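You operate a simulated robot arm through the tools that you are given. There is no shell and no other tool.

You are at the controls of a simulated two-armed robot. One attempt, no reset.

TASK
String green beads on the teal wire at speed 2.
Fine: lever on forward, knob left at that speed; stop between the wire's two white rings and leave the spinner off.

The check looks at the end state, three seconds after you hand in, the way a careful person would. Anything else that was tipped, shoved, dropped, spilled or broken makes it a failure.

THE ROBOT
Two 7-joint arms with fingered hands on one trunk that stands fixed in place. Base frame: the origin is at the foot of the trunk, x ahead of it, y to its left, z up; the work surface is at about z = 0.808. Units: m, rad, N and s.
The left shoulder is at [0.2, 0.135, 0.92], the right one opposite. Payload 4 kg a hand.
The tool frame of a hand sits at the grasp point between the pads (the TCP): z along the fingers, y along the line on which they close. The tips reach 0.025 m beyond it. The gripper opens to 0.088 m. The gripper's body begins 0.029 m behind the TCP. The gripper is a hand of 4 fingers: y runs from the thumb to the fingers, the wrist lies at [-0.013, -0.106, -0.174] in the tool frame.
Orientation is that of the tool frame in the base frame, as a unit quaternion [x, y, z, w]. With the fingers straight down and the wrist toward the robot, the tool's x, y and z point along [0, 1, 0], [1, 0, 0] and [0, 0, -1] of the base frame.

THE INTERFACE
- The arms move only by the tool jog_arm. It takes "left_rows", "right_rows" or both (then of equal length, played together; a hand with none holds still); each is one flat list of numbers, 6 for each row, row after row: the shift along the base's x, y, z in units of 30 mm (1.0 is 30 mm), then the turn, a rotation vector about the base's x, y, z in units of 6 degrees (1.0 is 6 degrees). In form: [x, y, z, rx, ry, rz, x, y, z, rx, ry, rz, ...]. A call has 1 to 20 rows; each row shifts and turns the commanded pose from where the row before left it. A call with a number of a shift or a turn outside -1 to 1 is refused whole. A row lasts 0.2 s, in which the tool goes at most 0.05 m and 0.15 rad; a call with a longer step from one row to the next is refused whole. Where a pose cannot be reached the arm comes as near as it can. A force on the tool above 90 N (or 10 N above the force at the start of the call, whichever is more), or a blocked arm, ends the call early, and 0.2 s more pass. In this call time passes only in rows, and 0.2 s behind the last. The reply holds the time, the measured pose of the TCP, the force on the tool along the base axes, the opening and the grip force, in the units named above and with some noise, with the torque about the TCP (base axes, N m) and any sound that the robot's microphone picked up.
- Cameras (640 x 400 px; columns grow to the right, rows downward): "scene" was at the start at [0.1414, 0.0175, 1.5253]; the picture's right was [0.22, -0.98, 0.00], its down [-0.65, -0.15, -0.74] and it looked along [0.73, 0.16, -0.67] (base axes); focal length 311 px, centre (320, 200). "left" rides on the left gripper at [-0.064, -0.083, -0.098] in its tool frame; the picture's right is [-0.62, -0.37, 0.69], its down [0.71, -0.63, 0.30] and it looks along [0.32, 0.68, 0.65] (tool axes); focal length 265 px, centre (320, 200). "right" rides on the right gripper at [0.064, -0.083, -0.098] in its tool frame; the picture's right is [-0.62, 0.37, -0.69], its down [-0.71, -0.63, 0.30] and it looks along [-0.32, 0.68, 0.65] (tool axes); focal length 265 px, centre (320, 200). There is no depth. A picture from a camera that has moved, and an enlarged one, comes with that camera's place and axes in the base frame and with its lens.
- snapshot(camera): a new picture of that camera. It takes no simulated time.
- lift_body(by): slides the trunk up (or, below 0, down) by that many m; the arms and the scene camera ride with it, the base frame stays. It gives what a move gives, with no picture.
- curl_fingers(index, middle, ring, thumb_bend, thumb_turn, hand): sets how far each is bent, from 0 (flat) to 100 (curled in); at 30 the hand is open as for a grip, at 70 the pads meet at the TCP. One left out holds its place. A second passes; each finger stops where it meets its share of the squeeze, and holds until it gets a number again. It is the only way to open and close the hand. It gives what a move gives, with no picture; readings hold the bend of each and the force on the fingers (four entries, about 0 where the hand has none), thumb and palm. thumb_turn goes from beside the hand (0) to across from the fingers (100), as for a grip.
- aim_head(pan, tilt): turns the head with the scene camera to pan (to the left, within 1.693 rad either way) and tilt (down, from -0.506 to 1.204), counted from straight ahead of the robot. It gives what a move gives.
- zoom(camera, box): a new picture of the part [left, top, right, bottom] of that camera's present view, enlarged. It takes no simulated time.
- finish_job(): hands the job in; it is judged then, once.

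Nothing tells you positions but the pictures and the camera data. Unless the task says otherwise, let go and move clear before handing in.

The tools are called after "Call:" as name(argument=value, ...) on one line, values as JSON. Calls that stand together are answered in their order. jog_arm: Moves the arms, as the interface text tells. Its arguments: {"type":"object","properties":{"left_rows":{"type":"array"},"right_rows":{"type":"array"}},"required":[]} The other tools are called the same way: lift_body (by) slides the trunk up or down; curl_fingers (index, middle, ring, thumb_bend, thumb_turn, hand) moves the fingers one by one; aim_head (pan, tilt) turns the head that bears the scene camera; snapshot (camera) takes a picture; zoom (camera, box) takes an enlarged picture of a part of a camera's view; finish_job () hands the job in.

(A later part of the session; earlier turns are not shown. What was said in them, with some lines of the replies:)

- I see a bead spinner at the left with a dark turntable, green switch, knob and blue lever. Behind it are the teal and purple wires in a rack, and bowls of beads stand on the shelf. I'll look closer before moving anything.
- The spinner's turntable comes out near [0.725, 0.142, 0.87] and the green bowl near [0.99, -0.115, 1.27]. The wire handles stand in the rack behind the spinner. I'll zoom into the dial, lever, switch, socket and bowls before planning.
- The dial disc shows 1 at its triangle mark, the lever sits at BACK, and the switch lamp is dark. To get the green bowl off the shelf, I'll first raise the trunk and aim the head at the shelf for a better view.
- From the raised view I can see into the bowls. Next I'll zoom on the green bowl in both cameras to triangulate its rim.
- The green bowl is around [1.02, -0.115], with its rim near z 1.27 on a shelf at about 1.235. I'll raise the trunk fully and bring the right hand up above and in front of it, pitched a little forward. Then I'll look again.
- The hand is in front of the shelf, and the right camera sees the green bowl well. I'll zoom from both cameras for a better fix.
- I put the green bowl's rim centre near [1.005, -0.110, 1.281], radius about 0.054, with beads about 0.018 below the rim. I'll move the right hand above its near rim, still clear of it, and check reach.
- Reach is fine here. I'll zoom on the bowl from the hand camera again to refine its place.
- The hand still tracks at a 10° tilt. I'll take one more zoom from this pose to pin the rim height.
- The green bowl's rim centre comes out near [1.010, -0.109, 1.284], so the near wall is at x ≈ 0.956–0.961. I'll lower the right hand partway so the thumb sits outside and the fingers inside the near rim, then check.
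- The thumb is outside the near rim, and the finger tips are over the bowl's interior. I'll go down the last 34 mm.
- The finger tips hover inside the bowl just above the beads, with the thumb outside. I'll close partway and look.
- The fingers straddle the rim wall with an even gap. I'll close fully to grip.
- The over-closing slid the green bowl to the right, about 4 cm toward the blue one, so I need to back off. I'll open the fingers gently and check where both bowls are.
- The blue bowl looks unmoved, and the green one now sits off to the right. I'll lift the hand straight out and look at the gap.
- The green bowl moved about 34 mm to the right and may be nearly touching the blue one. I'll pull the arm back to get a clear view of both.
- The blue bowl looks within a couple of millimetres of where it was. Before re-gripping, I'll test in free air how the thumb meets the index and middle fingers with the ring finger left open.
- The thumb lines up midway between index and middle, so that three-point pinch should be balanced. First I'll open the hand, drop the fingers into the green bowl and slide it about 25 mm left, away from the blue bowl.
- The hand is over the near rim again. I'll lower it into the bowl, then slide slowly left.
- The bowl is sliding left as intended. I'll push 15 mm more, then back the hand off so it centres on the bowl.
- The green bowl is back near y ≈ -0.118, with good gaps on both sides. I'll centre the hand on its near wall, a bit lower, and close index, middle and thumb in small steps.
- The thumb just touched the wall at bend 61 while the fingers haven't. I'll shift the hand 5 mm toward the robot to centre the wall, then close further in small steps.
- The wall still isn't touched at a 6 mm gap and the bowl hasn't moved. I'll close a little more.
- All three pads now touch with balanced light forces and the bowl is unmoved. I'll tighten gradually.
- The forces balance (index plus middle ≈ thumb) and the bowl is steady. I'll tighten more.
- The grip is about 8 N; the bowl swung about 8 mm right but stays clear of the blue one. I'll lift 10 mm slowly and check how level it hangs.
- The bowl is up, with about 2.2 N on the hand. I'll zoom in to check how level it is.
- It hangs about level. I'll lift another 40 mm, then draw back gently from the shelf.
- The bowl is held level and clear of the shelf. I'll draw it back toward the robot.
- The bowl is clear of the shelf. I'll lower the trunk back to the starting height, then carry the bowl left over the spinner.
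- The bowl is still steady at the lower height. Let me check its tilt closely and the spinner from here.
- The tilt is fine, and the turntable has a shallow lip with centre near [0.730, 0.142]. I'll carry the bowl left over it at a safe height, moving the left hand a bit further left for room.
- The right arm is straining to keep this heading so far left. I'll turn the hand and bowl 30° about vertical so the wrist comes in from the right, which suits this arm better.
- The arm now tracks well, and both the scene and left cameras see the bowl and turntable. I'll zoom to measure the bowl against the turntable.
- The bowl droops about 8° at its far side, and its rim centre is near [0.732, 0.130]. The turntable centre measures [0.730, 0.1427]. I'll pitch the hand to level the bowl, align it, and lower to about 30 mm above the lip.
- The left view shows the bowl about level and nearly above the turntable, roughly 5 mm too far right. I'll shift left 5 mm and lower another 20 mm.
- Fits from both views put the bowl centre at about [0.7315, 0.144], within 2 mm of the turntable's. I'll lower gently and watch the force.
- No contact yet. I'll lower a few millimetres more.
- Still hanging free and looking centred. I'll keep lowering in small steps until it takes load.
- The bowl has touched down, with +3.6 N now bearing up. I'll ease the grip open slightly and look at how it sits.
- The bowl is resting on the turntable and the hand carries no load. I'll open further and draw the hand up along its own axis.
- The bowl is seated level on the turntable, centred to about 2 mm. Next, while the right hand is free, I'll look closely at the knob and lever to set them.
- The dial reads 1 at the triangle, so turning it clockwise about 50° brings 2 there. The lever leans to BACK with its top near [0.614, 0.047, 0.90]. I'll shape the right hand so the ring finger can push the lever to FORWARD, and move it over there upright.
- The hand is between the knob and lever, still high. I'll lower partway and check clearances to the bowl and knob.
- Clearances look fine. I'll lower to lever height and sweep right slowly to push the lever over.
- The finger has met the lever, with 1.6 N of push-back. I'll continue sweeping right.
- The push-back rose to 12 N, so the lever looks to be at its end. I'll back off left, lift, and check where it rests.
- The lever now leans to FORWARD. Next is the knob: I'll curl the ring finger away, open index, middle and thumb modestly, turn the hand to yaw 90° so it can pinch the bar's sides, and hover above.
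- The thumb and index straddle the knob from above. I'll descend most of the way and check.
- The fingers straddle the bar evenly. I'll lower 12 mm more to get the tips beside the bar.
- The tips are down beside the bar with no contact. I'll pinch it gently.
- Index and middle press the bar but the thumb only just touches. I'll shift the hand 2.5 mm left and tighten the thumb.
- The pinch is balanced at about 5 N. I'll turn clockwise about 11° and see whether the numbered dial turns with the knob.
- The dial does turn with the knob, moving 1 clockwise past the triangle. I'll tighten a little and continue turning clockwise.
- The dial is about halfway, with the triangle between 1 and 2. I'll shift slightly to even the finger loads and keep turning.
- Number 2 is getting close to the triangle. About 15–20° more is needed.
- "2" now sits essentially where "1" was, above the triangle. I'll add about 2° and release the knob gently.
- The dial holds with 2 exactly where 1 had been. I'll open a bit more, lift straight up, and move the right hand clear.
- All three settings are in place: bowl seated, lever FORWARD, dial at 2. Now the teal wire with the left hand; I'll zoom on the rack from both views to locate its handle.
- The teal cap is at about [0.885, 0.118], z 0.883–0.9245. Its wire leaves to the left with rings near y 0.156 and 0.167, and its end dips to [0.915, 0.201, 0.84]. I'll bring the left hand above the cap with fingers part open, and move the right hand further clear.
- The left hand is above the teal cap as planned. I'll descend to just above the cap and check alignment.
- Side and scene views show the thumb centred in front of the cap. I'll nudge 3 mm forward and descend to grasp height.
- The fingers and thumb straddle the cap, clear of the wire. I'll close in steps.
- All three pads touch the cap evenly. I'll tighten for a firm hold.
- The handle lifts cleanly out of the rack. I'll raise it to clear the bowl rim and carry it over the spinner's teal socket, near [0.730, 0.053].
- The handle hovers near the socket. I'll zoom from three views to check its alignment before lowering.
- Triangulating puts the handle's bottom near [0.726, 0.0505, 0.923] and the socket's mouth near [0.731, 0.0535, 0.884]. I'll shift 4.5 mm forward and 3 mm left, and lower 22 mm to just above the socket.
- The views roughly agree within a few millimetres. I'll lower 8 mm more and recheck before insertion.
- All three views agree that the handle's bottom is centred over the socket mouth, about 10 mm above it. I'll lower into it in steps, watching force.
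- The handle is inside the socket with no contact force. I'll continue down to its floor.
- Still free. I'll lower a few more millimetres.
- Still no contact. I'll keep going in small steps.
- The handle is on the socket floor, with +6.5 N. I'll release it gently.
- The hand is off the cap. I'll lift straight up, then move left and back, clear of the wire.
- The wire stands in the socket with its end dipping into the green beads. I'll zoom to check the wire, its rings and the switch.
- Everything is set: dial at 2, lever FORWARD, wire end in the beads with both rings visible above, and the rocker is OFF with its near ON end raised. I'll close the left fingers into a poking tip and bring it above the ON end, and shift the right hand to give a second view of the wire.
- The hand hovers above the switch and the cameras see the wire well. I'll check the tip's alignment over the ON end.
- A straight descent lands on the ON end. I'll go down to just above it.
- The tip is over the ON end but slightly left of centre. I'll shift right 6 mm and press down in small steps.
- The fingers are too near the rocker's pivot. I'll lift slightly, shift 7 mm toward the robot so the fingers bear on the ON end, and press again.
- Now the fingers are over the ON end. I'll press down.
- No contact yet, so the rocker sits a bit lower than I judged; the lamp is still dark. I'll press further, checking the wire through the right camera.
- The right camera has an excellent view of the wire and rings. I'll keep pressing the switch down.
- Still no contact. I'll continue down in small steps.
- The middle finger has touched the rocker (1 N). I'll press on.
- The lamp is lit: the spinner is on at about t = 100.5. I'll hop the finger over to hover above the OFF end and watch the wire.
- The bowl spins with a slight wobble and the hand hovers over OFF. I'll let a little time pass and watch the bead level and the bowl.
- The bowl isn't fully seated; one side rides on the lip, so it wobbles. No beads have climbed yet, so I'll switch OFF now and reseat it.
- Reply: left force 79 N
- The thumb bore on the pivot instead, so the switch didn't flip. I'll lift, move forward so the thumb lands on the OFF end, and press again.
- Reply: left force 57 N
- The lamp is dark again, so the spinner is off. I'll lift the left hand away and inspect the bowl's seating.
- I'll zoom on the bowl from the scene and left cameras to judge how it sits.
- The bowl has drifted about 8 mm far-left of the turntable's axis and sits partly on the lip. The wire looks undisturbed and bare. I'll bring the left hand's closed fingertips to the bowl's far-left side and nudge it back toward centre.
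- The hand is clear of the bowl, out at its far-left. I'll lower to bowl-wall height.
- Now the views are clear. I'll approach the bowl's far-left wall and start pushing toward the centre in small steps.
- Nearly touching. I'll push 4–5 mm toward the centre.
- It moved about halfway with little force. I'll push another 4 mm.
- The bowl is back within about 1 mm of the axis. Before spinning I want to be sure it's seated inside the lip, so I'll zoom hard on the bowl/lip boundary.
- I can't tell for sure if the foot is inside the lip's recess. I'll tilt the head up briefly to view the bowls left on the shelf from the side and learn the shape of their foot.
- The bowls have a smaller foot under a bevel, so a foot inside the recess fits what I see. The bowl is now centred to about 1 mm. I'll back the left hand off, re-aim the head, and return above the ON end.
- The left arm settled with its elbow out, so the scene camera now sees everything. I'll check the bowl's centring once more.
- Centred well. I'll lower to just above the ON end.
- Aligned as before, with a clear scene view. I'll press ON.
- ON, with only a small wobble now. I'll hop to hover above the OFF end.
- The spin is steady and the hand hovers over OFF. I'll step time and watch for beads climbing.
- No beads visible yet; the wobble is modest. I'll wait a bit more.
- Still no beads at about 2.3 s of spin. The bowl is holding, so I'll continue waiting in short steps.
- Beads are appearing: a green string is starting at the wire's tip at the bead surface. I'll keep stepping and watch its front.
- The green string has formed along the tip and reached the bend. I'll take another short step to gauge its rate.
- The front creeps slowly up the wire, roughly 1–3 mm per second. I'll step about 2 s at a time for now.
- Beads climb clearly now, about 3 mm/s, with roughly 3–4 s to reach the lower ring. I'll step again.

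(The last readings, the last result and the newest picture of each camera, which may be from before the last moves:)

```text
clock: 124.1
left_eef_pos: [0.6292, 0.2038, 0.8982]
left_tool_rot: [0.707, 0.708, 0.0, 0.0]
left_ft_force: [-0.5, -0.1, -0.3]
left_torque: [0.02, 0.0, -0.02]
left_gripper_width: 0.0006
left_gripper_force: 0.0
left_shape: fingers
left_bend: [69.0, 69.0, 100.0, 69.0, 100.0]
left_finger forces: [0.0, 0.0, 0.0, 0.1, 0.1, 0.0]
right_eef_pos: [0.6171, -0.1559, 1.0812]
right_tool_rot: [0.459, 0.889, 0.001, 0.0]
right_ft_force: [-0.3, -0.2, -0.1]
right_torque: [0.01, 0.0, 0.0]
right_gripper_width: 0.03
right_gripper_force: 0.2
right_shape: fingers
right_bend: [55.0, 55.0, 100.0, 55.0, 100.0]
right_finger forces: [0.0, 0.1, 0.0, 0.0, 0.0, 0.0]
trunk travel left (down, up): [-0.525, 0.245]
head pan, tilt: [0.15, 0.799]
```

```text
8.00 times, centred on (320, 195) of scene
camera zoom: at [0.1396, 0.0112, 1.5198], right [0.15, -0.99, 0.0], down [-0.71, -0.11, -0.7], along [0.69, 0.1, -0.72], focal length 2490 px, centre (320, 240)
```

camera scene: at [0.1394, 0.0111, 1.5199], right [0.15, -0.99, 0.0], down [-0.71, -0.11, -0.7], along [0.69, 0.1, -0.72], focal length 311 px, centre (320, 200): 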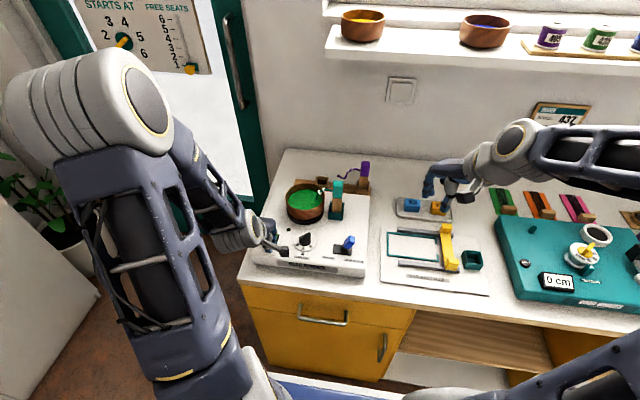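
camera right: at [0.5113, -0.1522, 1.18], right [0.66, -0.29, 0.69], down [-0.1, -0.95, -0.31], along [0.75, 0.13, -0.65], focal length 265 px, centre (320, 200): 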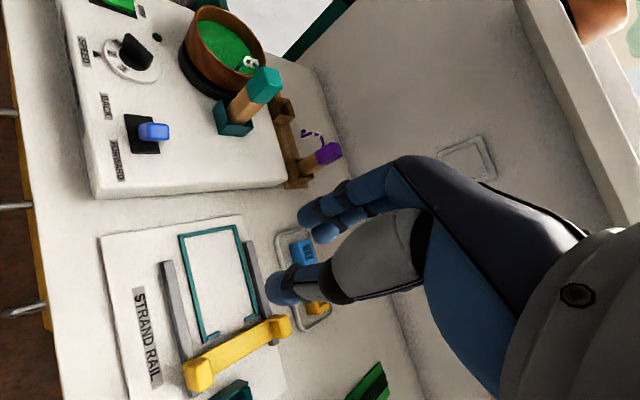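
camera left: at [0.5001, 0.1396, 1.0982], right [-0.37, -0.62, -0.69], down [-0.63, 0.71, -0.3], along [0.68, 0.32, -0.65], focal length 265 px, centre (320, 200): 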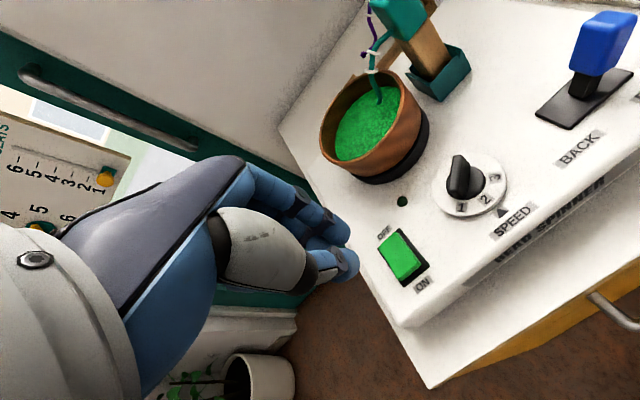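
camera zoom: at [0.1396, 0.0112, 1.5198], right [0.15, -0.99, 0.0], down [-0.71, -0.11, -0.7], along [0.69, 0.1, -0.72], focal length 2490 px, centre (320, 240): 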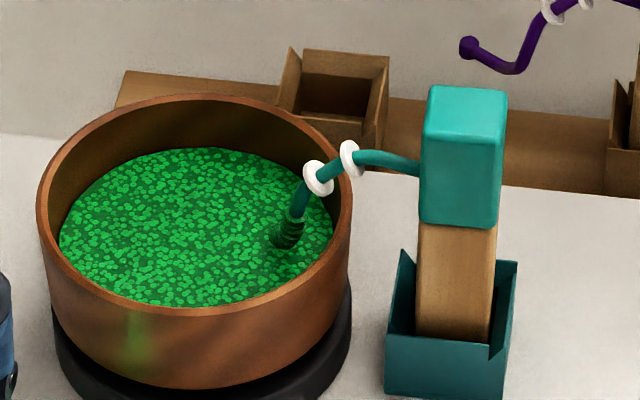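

The front is about halfway up to the lower ring. I'll step 1.2 s more.

Call:
jog_arm(left_rows=[0, 0, 0, 0, 0, 0, 0, 0, 0, 0, 0, 0, 0, 0, 0, 0, 0, 0, 0, 0, 0, 0, 0, 0, 0, 0, 0, 0, 0, 0])

Call:
zoom(camera="right", box=[225, 45, 265, 80])

Call:
zoom(camera="scene", box=[314, 184, 332, 202])

```text
clock: 125.3
left_eef_pos: [0.6314, 0.2051, 0.8982]
left_tool_rot: [0.707, 0.707, 0.0, 0.0]
left_ft_force: [-0.6, -1.1, 0.0]
left_torque: [0.04, 0.05, 0.0]
left_gripper_width: 0.0005
left_gripper_force: 0.1
left_shape: fingers
left_bend: [69.0, 69.0, 100.0, 69.0, 100.0]
left_finger forces: [0.0, 0.0, 0.0, 0.0, 0.0, 0.0]
right_eef_pos: [0.617, -0.1566, 1.0823]
right_tool_rot: [0.459, 0.889, 0.002, 0.001]
right_ft_force: [0.2, 0.5, 0.8]
right_torque: [-0.02, 0.04, -0.01]
right_gripper_width: 0.0299
right_gripper_force: 0.0
right_shape: fingers
right_bend: [55.0, 55.0, 100.0, 55.0, 100.0]
right_finger forces: [0.1, 0.1, 0.0, 0.1, 0.0, 0.0]
trunk travel left (down, up): [-0.525, 0.245]
head pan, tilt: [0.15, 0.799]
```

```text
11.43 times, centred on (245, 62) of right
camera zoom: at [0.5114, -0.1524, 1.1799], right [0.66, -0.29, 0.69], down [-0.1, -0.95, -0.31], along [0.75, 0.13, -0.65], focal length 3033 px, centre (1177, 1771)
```

zoom: 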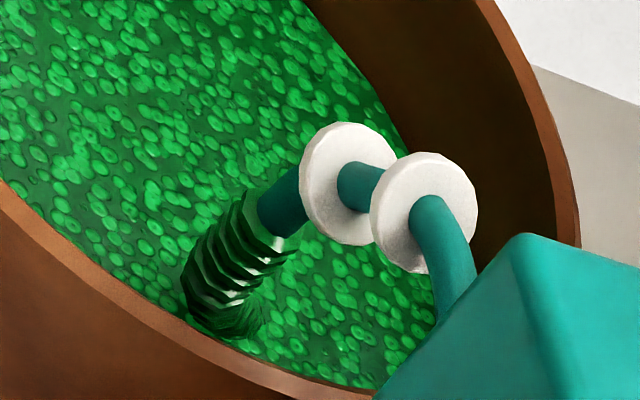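

```text
16.00 times, centred on (323, 193) of scene
camera zoom: at [0.1396, 0.0112, 1.5198], right [0.15, -0.99, 0.0], down [-0.71, -0.11, -0.7], along [0.69, 0.1, -0.72], focal length 4980 px, centre (272, 312)
```

zoom: 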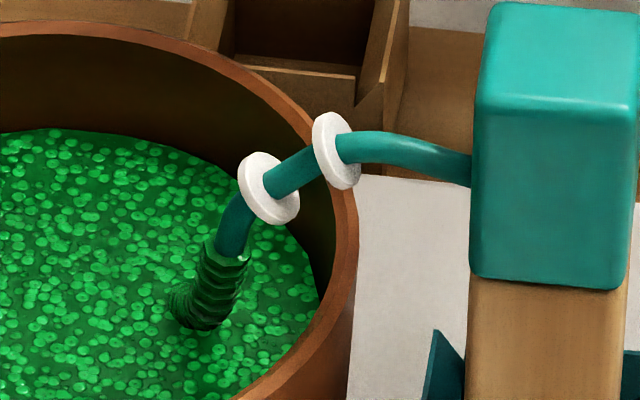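

The front is now about 1–2 s below the lower ring. Stepping again.

Call:
jog_arm(left_rows=[0, 0, 0, 0, 0, 0, 0, 0, 0, 0, 0, 0, 0, 0, 0, 0, 0, 0, 0, 0, 0, 0, 0, 0, 0, 0, 0, 0, 0, 0])

Call:
zoom(camera="right", box=[225, 45, 265, 80])

Call:
zoom(camera="scene", box=[314, 184, 332, 202])

```text
clock: 126.5
left_eef_pos: [0.6284, 0.2048, 0.8982]
left_tool_rot: [0.707, 0.707, 0.0, 0.0]
left_ft_force: [-0.3, 0.0, -0.2]
left_torque: [-0.03, 0.01, 0.01]
left_gripper_width: 0.0003
left_gripper_force: 0.0
left_shape: fingers
left_bend: [69.0, 69.0, 100.0, 69.0, 100.0]
left_finger forces: [0.0, 0.1, 0.1, 0.0, 0.0, 0.0]
right_eef_pos: [0.6166, -0.1561, 1.0821]
right_tool_rot: [0.458, 0.889, 0.002, 0.0]
right_ft_force: [-0.3, 0.2, -0.7]
right_torque: [-0.02, 0.02, 0.01]
right_gripper_width: 0.0298
right_gripper_force: 0.1
right_shape: fingers
right_bend: [55.0, 55.0, 100.0, 55.0, 100.0]
right_finger forces: [0.0, 0.0, 0.1, 0.1, 0.0, 0.1]
trunk travel left (down, up): [-0.525, 0.245]
head pan, tilt: [0.15, 0.799]
```

```text
11.43 times, centred on (245, 62) of right
camera zoom: at [0.5114, -0.1523, 1.1799], right [0.66, -0.29, 0.69], down [-0.1, -0.95, -0.31], along [0.75, 0.13, -0.65], focal length 3033 px, centre (1177, 1771)
```

zoom: 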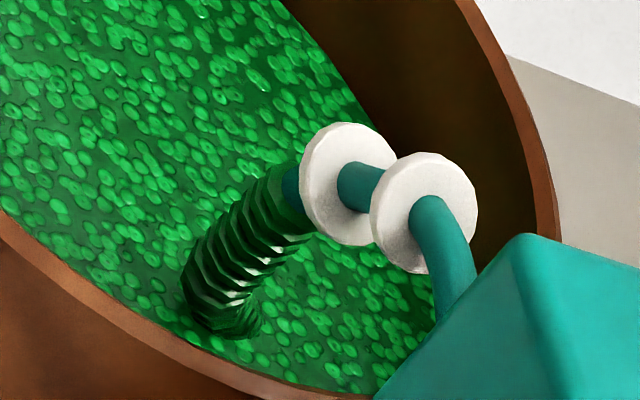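

```text
16.00 times, centred on (323, 193) of scene
camera zoom: at [0.1396, 0.0112, 1.5198], right [0.15, -0.99, 0.0], down [-0.71, -0.11, -0.7], along [0.69, 0.1, -0.72], focal length 4980 px, centre (272, 312)
```

zoom: 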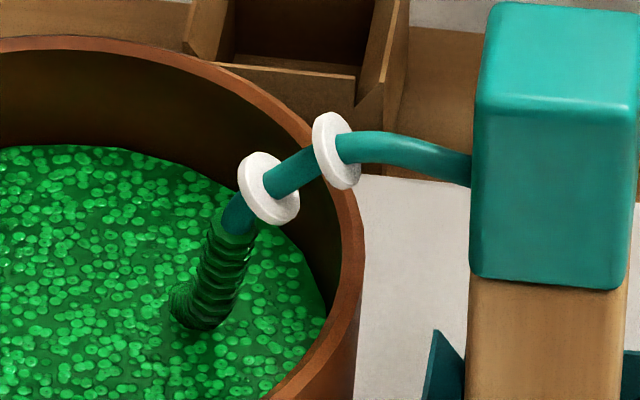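

The front is just below the lower ring. Mid-gap should come in about 4 s. I'll step 1.4 s and look.

Call:
jog_arm(left_rows=[0, 0, 0, 0, 0, 0, 0, 0, 0, 0, 0, 0, 0, 0, 0, 0, 0, 0, 0, 0, 0, 0, 0, 0, 0, 0, 0, 0, 0, 0, 0, 0, 0, 0, 0, 0])

Call:
zoom(camera="right", box=[225, 45, 265, 80])

Call:
zoom(camera="scene", box=[314, 184, 332, 202])

```text
clock: 127.9
left_eef_pos: [0.6305, 0.205, 0.8992]
left_tool_rot: [0.707, 0.707, 0.0, 0.0]
left_ft_force: [0.1, -0.5, 0.5]
left_torque: [0.01, 0.02, -0.02]
left_gripper_width: 0.0004
left_gripper_force: 0.1
left_shape: fingers
left_bend: [69.0, 69.0, 100.0, 69.0, 100.0]
left_finger forces: [0.0, 0.0, 0.0, 0.0, 0.0, 0.0]
right_eef_pos: [0.6165, -0.1571, 1.0812]
right_tool_rot: [0.458, 0.889, 0.002, 0.0]
right_ft_force: [-0.3, -0.1, -0.6]
right_torque: [0.01, -0.01, 0.0]
right_gripper_width: 0.0303
right_gripper_force: 0.2
right_shape: fingers
right_bend: [55.0, 55.0, 100.0, 55.0, 100.0]
right_finger forces: [0.1, 0.1, 0.1, 0.0, 0.0, 0.0]
trunk travel left (down, up): [-0.525, 0.245]
head pan, tilt: [0.15, 0.799]
```

```text
11.43 times, centred on (245, 62) of right
camera zoom: at [0.5114, -0.1523, 1.1799], right [0.66, -0.29, 0.69], down [-0.1, -0.95, -0.31], along [0.75, 0.13, -0.65], focal length 3033 px, centre (1177, 1771)
```

zoom: 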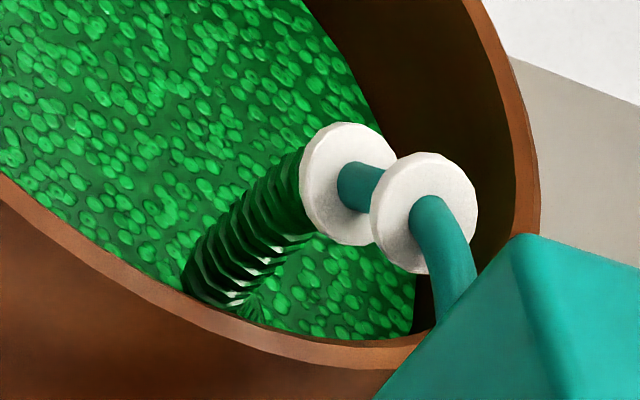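

```text
16.00 times, centred on (323, 193) of scene
camera zoom: at [0.1396, 0.0112, 1.5198], right [0.15, -0.99, 0.0], down [-0.71, -0.11, -0.7], along [0.69, 0.1, -0.72], focal length 4980 px, centre (272, 312)
```

zoom: 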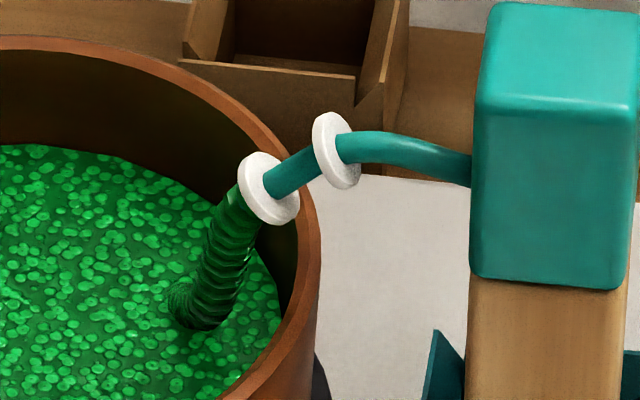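

The beads have reached the lower ring. I'll step 1.2 s.

Call:
jog_arm(left_rows=[0, 0, 0, 0, 0, 0, 0, 0, 0, 0, 0, 0, 0, 0, 0, 0, 0, 0, 0, 0, 0, 0, 0, 0, 0, 0, 0, 0, 0, 0])

Call:
zoom(camera="right", box=[225, 45, 265, 80])

Call:
zoom(camera="scene", box=[314, 184, 332, 202])

```text
clock: 129.1
left_eef_pos: [0.6288, 0.2042, 0.8995]
left_tool_rot: [0.707, 0.707, 0.0, -0.001]
left_ft_force: [-0.2, 0.6, 0.4]
left_torque: [0.02, 0.01, -0.02]
left_gripper_width: 0.0005
left_gripper_force: 0.1
left_shape: fingers
left_bend: [69.0, 69.0, 100.0, 69.0, 100.0]
left_finger forces: [0.1, 0.1, 0.0, 0.0, 0.1, 0.0]
right_eef_pos: [0.6166, -0.1565, 1.081]
right_tool_rot: [0.458, 0.889, 0.001, 0.001]
right_ft_force: [0.7, 0.2, -0.1]
right_torque: [-0.01, 0.02, 0.02]
right_gripper_width: 0.0297
right_gripper_force: 0.0
right_shape: fingers
right_bend: [55.0, 55.0, 100.0, 55.0, 100.0]
right_finger forces: [0.1, 0.1, 0.0, 0.0, 0.0, 0.0]
trunk travel left (down, up): [-0.525, 0.245]
head pan, tilt: [0.15, 0.799]
```

```text
11.43 times, centred on (245, 62) of right
camera zoom: at [0.5114, -0.1523, 1.1799], right [0.66, -0.29, 0.69], down [-0.1, -0.95, -0.31], along [0.75, 0.13, -0.65], focal length 3033 px, centre (1177, 1771)
```

zoom: 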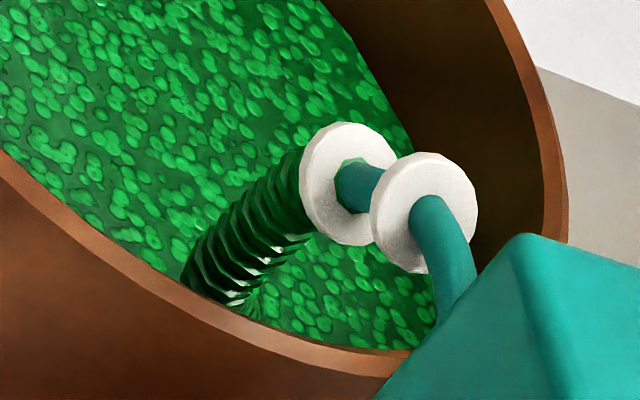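

```text
16.00 times, centred on (323, 193) of scene
camera zoom: at [0.1396, 0.0112, 1.5198], right [0.15, -0.99, 0.0], down [-0.71, -0.11, -0.7], along [0.69, 0.1, -0.72], focal length 4980 px, centre (272, 312)
```

zoom: 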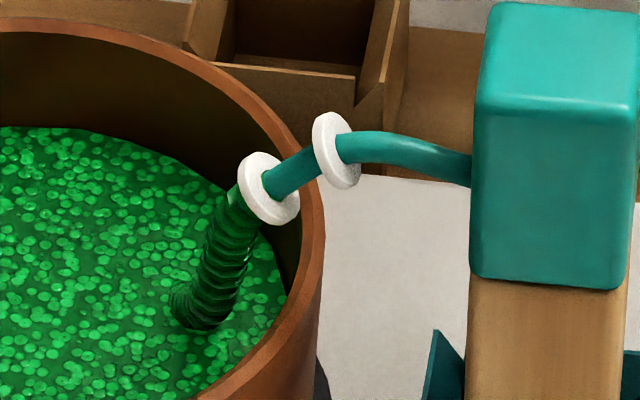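

The front has just emerged past the lower ring. I'll wait 0.4 s and then press OFF.

Call:
jog_arm(left_rows=[0, 0, -0.1, 0, 0, 0])

Call:
zoom(camera="right", box=[225, 45, 265, 80])

Call:
zoom(camera="scene", box=[314, 184, 332, 202])

```text
clock: 129.5
left_eef_pos: [0.6301, 0.2039, 0.8954]
left_tool_rot: [0.707, 0.707, 0.0, 0.0]
left_ft_force: [0.2, 0.3, 0.8]
left_torque: [0.01, -0.03, -0.01]
left_gripper_width: 0.0003
left_gripper_force: 0.0
left_shape: fingers
left_bend: [69.0, 69.0, 100.0, 69.0, 100.0]
left_finger forces: [0.0, 0.0, 0.0, 0.0, 0.0, 0.0]
right_eef_pos: [0.6174, -0.1566, 1.0812]
right_tool_rot: [0.458, 0.889, 0.001, 0.0]
right_ft_force: [-1.1, -0.2, 0.6]
right_torque: [-0.01, 0.0, 0.02]
right_gripper_width: 0.0299
right_gripper_force: 0.0
right_shape: fingers
right_bend: [55.0, 55.0, 100.0, 55.0, 100.0]
right_finger forces: [0.1, 0.1, 0.1, 0.0, 0.0, 0.0]
trunk travel left (down, up): [-0.525, 0.245]
head pan, tilt: [0.15, 0.799]
```

```text
11.43 times, centred on (245, 62) of right
camera zoom: at [0.5114, -0.1523, 1.1799], right [0.66, -0.29, 0.69], down [-0.1, -0.95, -0.31], along [0.75, 0.13, -0.65], focal length 3033 px, centre (1177, 1771)
```

zoom: 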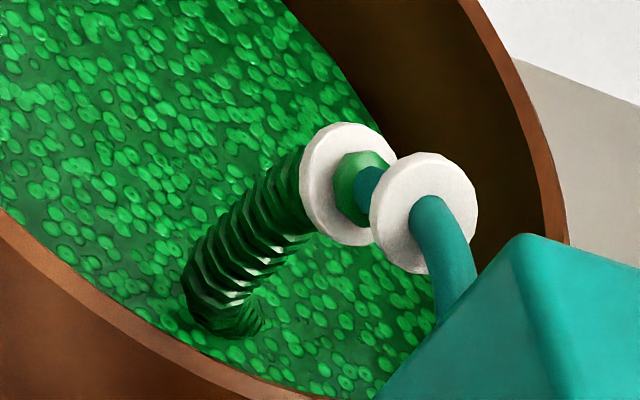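

```text
16.00 times, centred on (323, 193) of scene
camera zoom: at [0.1396, 0.0112, 1.5198], right [0.15, -0.99, 0.0], down [-0.71, -0.11, -0.7], along [0.69, 0.1, -0.72], focal length 4980 px, centre (272, 312)
```

zoom: 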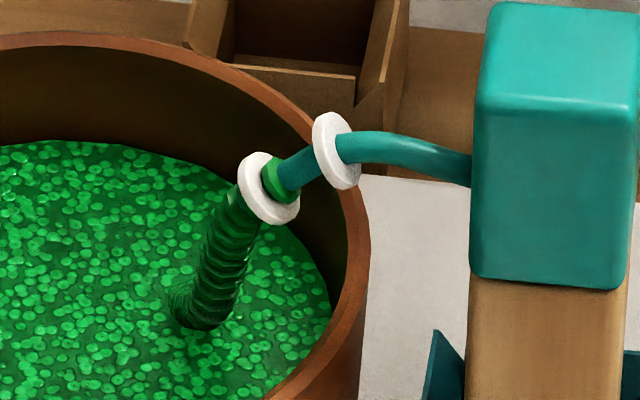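

The first bead past the lower ring is clearly between the rings. Pressing OFF now.

Call:
jog_arm(left_rows=[0, 0, -0.2, 0, 0, 0, 0, 0, -0.15, 0, 0, 0])

Call:
zoom(camera="scene", box=[250, 165, 350, 260])

Call:
zoom(camera="right", box=[225, 45, 265, 80])

Call:
zoom(camera="left", box=[270, 110, 450, 310])

```text
clock: 130.1
left_eef_pos: [0.6316, 0.2052, 0.8867]
left_tool_rot: [0.707, 0.707, 0.001, 0.001]
left_ft_force: [-3.1, 0.4, 16.8]
left_torque: [-0.05, 0.28, 0.0]
left_gripper_width: 0.0
left_gripper_force: 8.0
left_shape: fingers
left_bend: [69.0, 69.0, 100.0, 70.0, 100.0]
left_finger forces: [0.0, 0.1, 0.1, 0.0, 16.2, 0.0]
right_eef_pos: [0.6162, -0.1577, 1.0818]
right_tool_rot: [0.458, 0.889, 0.001, 0.0]
right_ft_force: [0.2, 0.3, 0.2]
right_torque: [-0.02, 0.01, -0.01]
right_gripper_width: 0.03
right_gripper_force: 0.2
right_shape: fingers
right_bend: [55.0, 55.0, 100.0, 55.0, 100.0]
right_finger forces: [0.0, 0.0, 0.0, 0.0, 0.0, 0.1]
trunk travel left (down, up): [-0.525, 0.245]
head pan, tilt: [0.15, 0.799]
```

```text
4.21 times, centred on (300, 212) of scene
camera zoom: at [0.1391, 0.011, 1.5203], right [0.15, -0.99, 0.0], down [-0.71, -0.11, -0.7], along [0.69, 0.1, -0.72], focal length 1311 px, centre (404, 147)
```

zoom: 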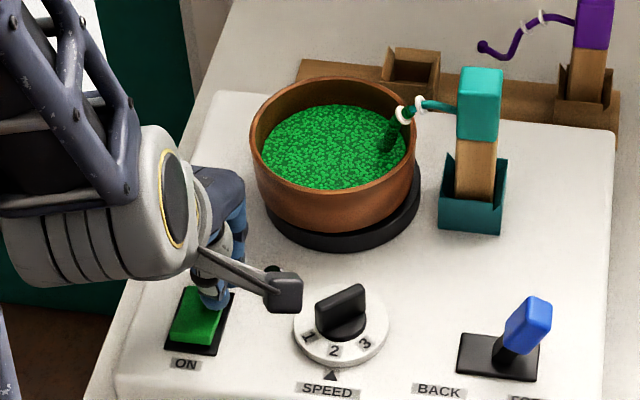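

```text
11.43 times, centred on (245, 62) of right
camera zoom: at [0.5111, -0.1524, 1.1805], right [0.66, -0.29, 0.69], down [-0.1, -0.95, -0.31], along [0.75, 0.13, -0.65], focal length 3033 px, centre (1177, 1771)
```

zoom: 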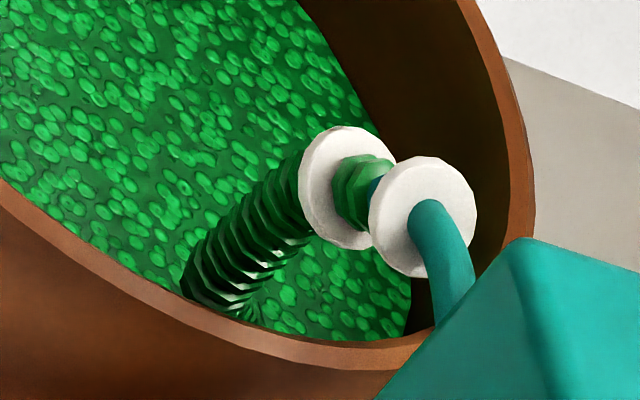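

```text
2.00 times, centred on (360, 210) of left
camera zoom: at [0.5483, 0.1399, 0.9851], right [-0.37, -0.62, -0.69], down [-0.63, 0.71, -0.31], along [0.69, 0.33, -0.65], focal length 531 px, centre (240, 180)
```

zoom: 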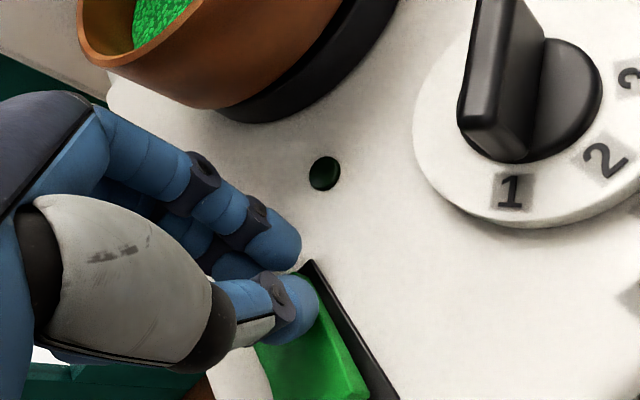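

The lamp is dark and the front sits between the two rings. I'll lift the left hand straight up and check that everything stays put.

Call:
jog_arm(left_rows=[0, 0, 0.3, 0, 0, 0, 0, 0, 0.6, 0, 0, 0, 0, 0.2, 0.9, 0, 0, 0, 0, 0.5, 1, 0, 0, 0, 0, 0.8, 1, 0, 0, 0])

Call:
zoom(camera="scene", box=[250, 165, 350, 260])

Call:
zoom(camera="scene", box=[314, 184, 332, 202])

Call:
zoom(camera="right", box=[225, 45, 265, 80])

```text
clock: 131.3
left_eef_pos: [0.6303, 0.2489, 0.9962]
left_tool_rot: [0.708, 0.706, -0.001, -0.001]
left_ft_force: [0.6, 0.3, 0.5]
left_torque: [0.0, -0.03, 0.02]
left_gripper_width: 0.0003
left_gripper_force: 0.0
left_shape: fingers
left_bend: [69.0, 69.0, 100.0, 69.0, 100.0]
left_finger forces: [0.1, 0.1, 0.0, 0.1, 0.0, 0.1]
right_eef_pos: [0.616, -0.1578, 1.0817]
right_tool_rot: [0.458, 0.889, 0.002, 0.001]
right_ft_force: [0.0, -0.1, -0.8]
right_torque: [0.0, 0.02, 0.02]
right_gripper_width: 0.0302
right_gripper_force: 0.1
right_shape: fingers
right_bend: [55.0, 55.0, 100.0, 55.0, 100.0]
right_finger forces: [0.0, 0.0, 0.0, 0.0, 0.1, 0.0]
trunk travel left (down, up): [-0.525, 0.245]
head pan, tilt: [0.15, 0.799]
```

```text
4.21 times, centred on (300, 212) of scene
camera zoom: at [0.1398, 0.0109, 1.5198], right [0.15, -0.99, 0.0], down [-0.71, -0.11, -0.7], along [0.69, 0.1, -0.72], focal length 1311 px, centre (404, 147)
```

zoom: 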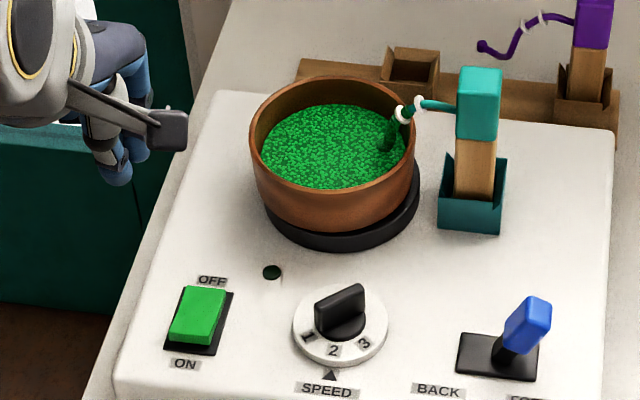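

```text
16.00 times, centred on (323, 193) of scene
camera zoom: at [0.1398, 0.0109, 1.5198], right [0.15, -0.99, 0.0], down [-0.71, -0.11, -0.7], along [0.69, 0.1, -0.72], focal length 4980 px, centre (272, 312)
```

zoom: 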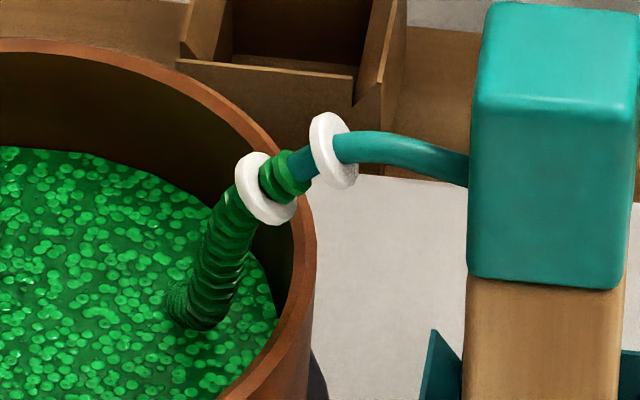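

```text
11.43 times, centred on (245, 62) of right
camera zoom: at [0.5115, -0.1527, 1.1798], right [0.66, -0.29, 0.69], down [-0.1, -0.95, -0.31], along [0.75, 0.13, -0.65], focal length 3033 px, centre (1177, 1771)
```

zoom: 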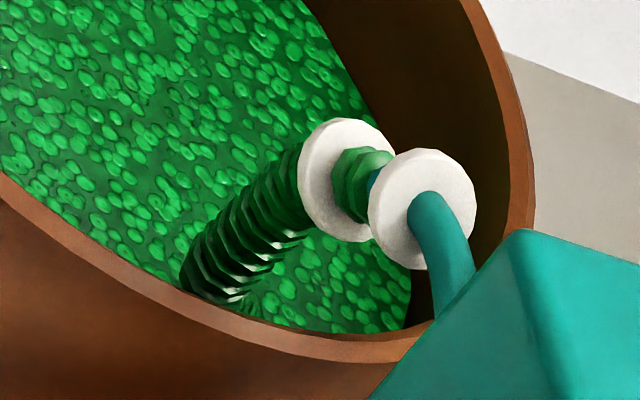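

The beads end between the two white rings, the lamp is dark, the dial is at 2 and the lever at FORWARD. I'll move both hands well clear and take a last overall look.

Call:
jog_arm(left_rows=[0, 0.8, 0.6, 0, 0, 0, 0, 0.8, 0.6, 0, 0, 0, 0, 0.8, 0.6, 0, 0, 0, -0.3, 0.8, 0.6, 0, 0, 0, -0.5, 0.8, 0.6, 0, 0, 0, -0.5, 0.8, 0.6, 0, 0, 0], right_rows=[0, -0.2, 0.6, 0, 0, 0, 0, -0.2, 0.6, 0, 0, 0, 0, -0.2, 0.6, 0, 0, 0, -0.2, -0.2, 0.4, 0, 0, 0, -0.2, -0.2, 0, 0, 0, 0, -0.2, -0.2, 0, 0, 0, 0])

Call:
snapshot(camera="scene")

Call:
zoom(camera="scene", box=[240, 160, 380, 290])

Call:
zoom(camera="scene", box=[310, 175, 345, 205])

```text
clock: 132.7
left_eef_pos: [0.5936, 0.3931, 1.1077]
left_tool_rot: [0.708, 0.706, 0.0, 0.0]
left_ft_force: [0.4, -0.5, 0.1]
left_torque: [-0.01, 0.02, 0.02]
left_gripper_width: 0.0005
left_gripper_force: 0.2
left_shape: fingers
left_bend: [69.0, 69.0, 100.0, 69.0, 100.0]
left_finger forces: [0.0, 0.0, 0.1, 0.1, 0.0, 0.0]
right_eef_pos: [0.5971, -0.1945, 1.1487]
right_tool_rot: [0.459, 0.888, 0.001, 0.001]
right_ft_force: [0.5, -0.7, 0.4]
right_torque: [0.01, 0.0, -0.02]
right_gripper_width: 0.0299
right_gripper_force: 0.0
right_shape: fingers
right_bend: [55.0, 55.0, 100.0, 55.0, 100.0]
right_finger forces: [0.0, 0.1, 0.0, 0.0, 0.0, 0.0]
trunk travel left (down, up): [-0.525, 0.245]
head pan, tilt: [0.15, 0.799]
```

```text
taken
camera scene: at [0.1398, 0.0112, 1.5198], right [0.15, -0.99, 0.0], down [-0.71, -0.11, -0.7], along [0.69, 0.1, -0.72], focal length 311 px, centre (320, 200)
```

scene: 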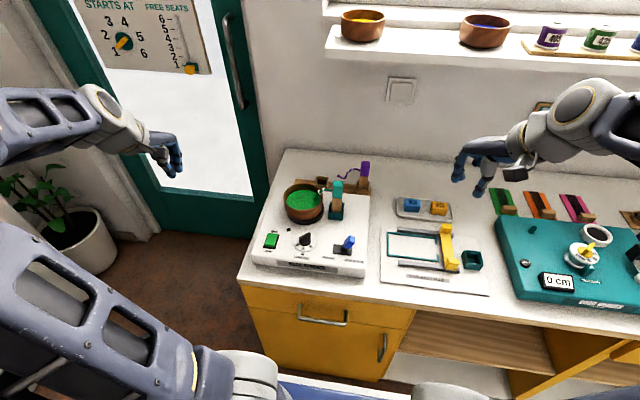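

```text
3.08 times, centred on (310, 225) of scene
camera zoom: at [0.1398, 0.0112, 1.5198], right [0.15, -0.99, 0.0], down [-0.71, -0.11, -0.7], along [0.69, 0.1, -0.72], focal length 958 px, centre (351, 123)
```

zoom: 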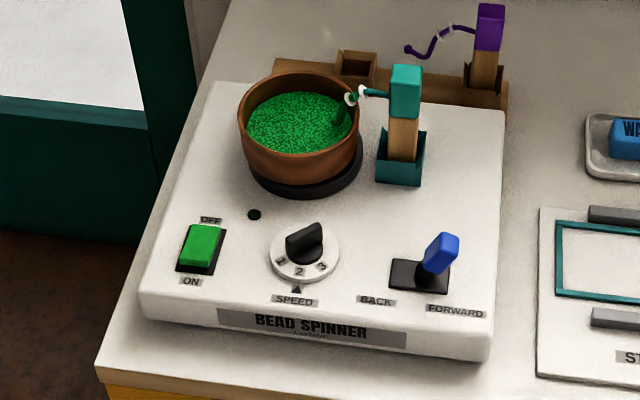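

```text
13.33 times, centred on (328, 190) of scene
camera zoom: at [0.1398, 0.0112, 1.5198], right [0.15, -0.99, 0.0], down [-0.71, -0.11, -0.7], along [0.69, 0.1, -0.72], focal length 4150 px, centre (220, 333)
```

zoom: 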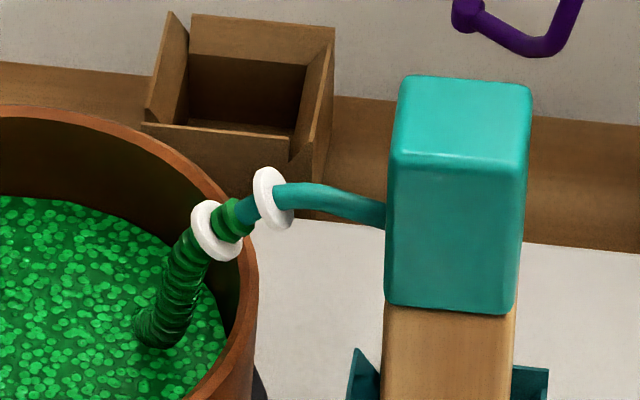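

The green beads end between the teal wire's two white rings. The dial is at 2, the lever is at FORWARD, the lamp is dark, and both hands are clear, so I'm handing in.

The blue bowl on the shelf may have been nudged about 2 mm earlier. Nothing else besides the items I used looks disturbed.

Call:
finish_job()

```text
The job is handed in.
```

The green beads are strung on the teal wire at speed 2, and the last bead sits between the two white rings. The lever is on FORWARD, the knob is still at 2, and the spinner is off with its lamp dark. Both hands were clear when I handed in.

- **Blue bowl:** while gripping the green bowl on the shelf, I slid it against or very close to the blue one. The blue bowl may have moved about 2 mm.
- **First start:** I switched the spinner on once for about 2.5 seconds before the green bowl was properly centred. I switched it off with no beads strung, re-centred the bowl, and started again.
- **Switch:** during that first stop, I pressed on the middle of the switch with about 77 N before finding the OFF end. The switch worked normally afterwards.
- **Green bowl:** it is still on the turntable, sitting a few millimetres off-centre.
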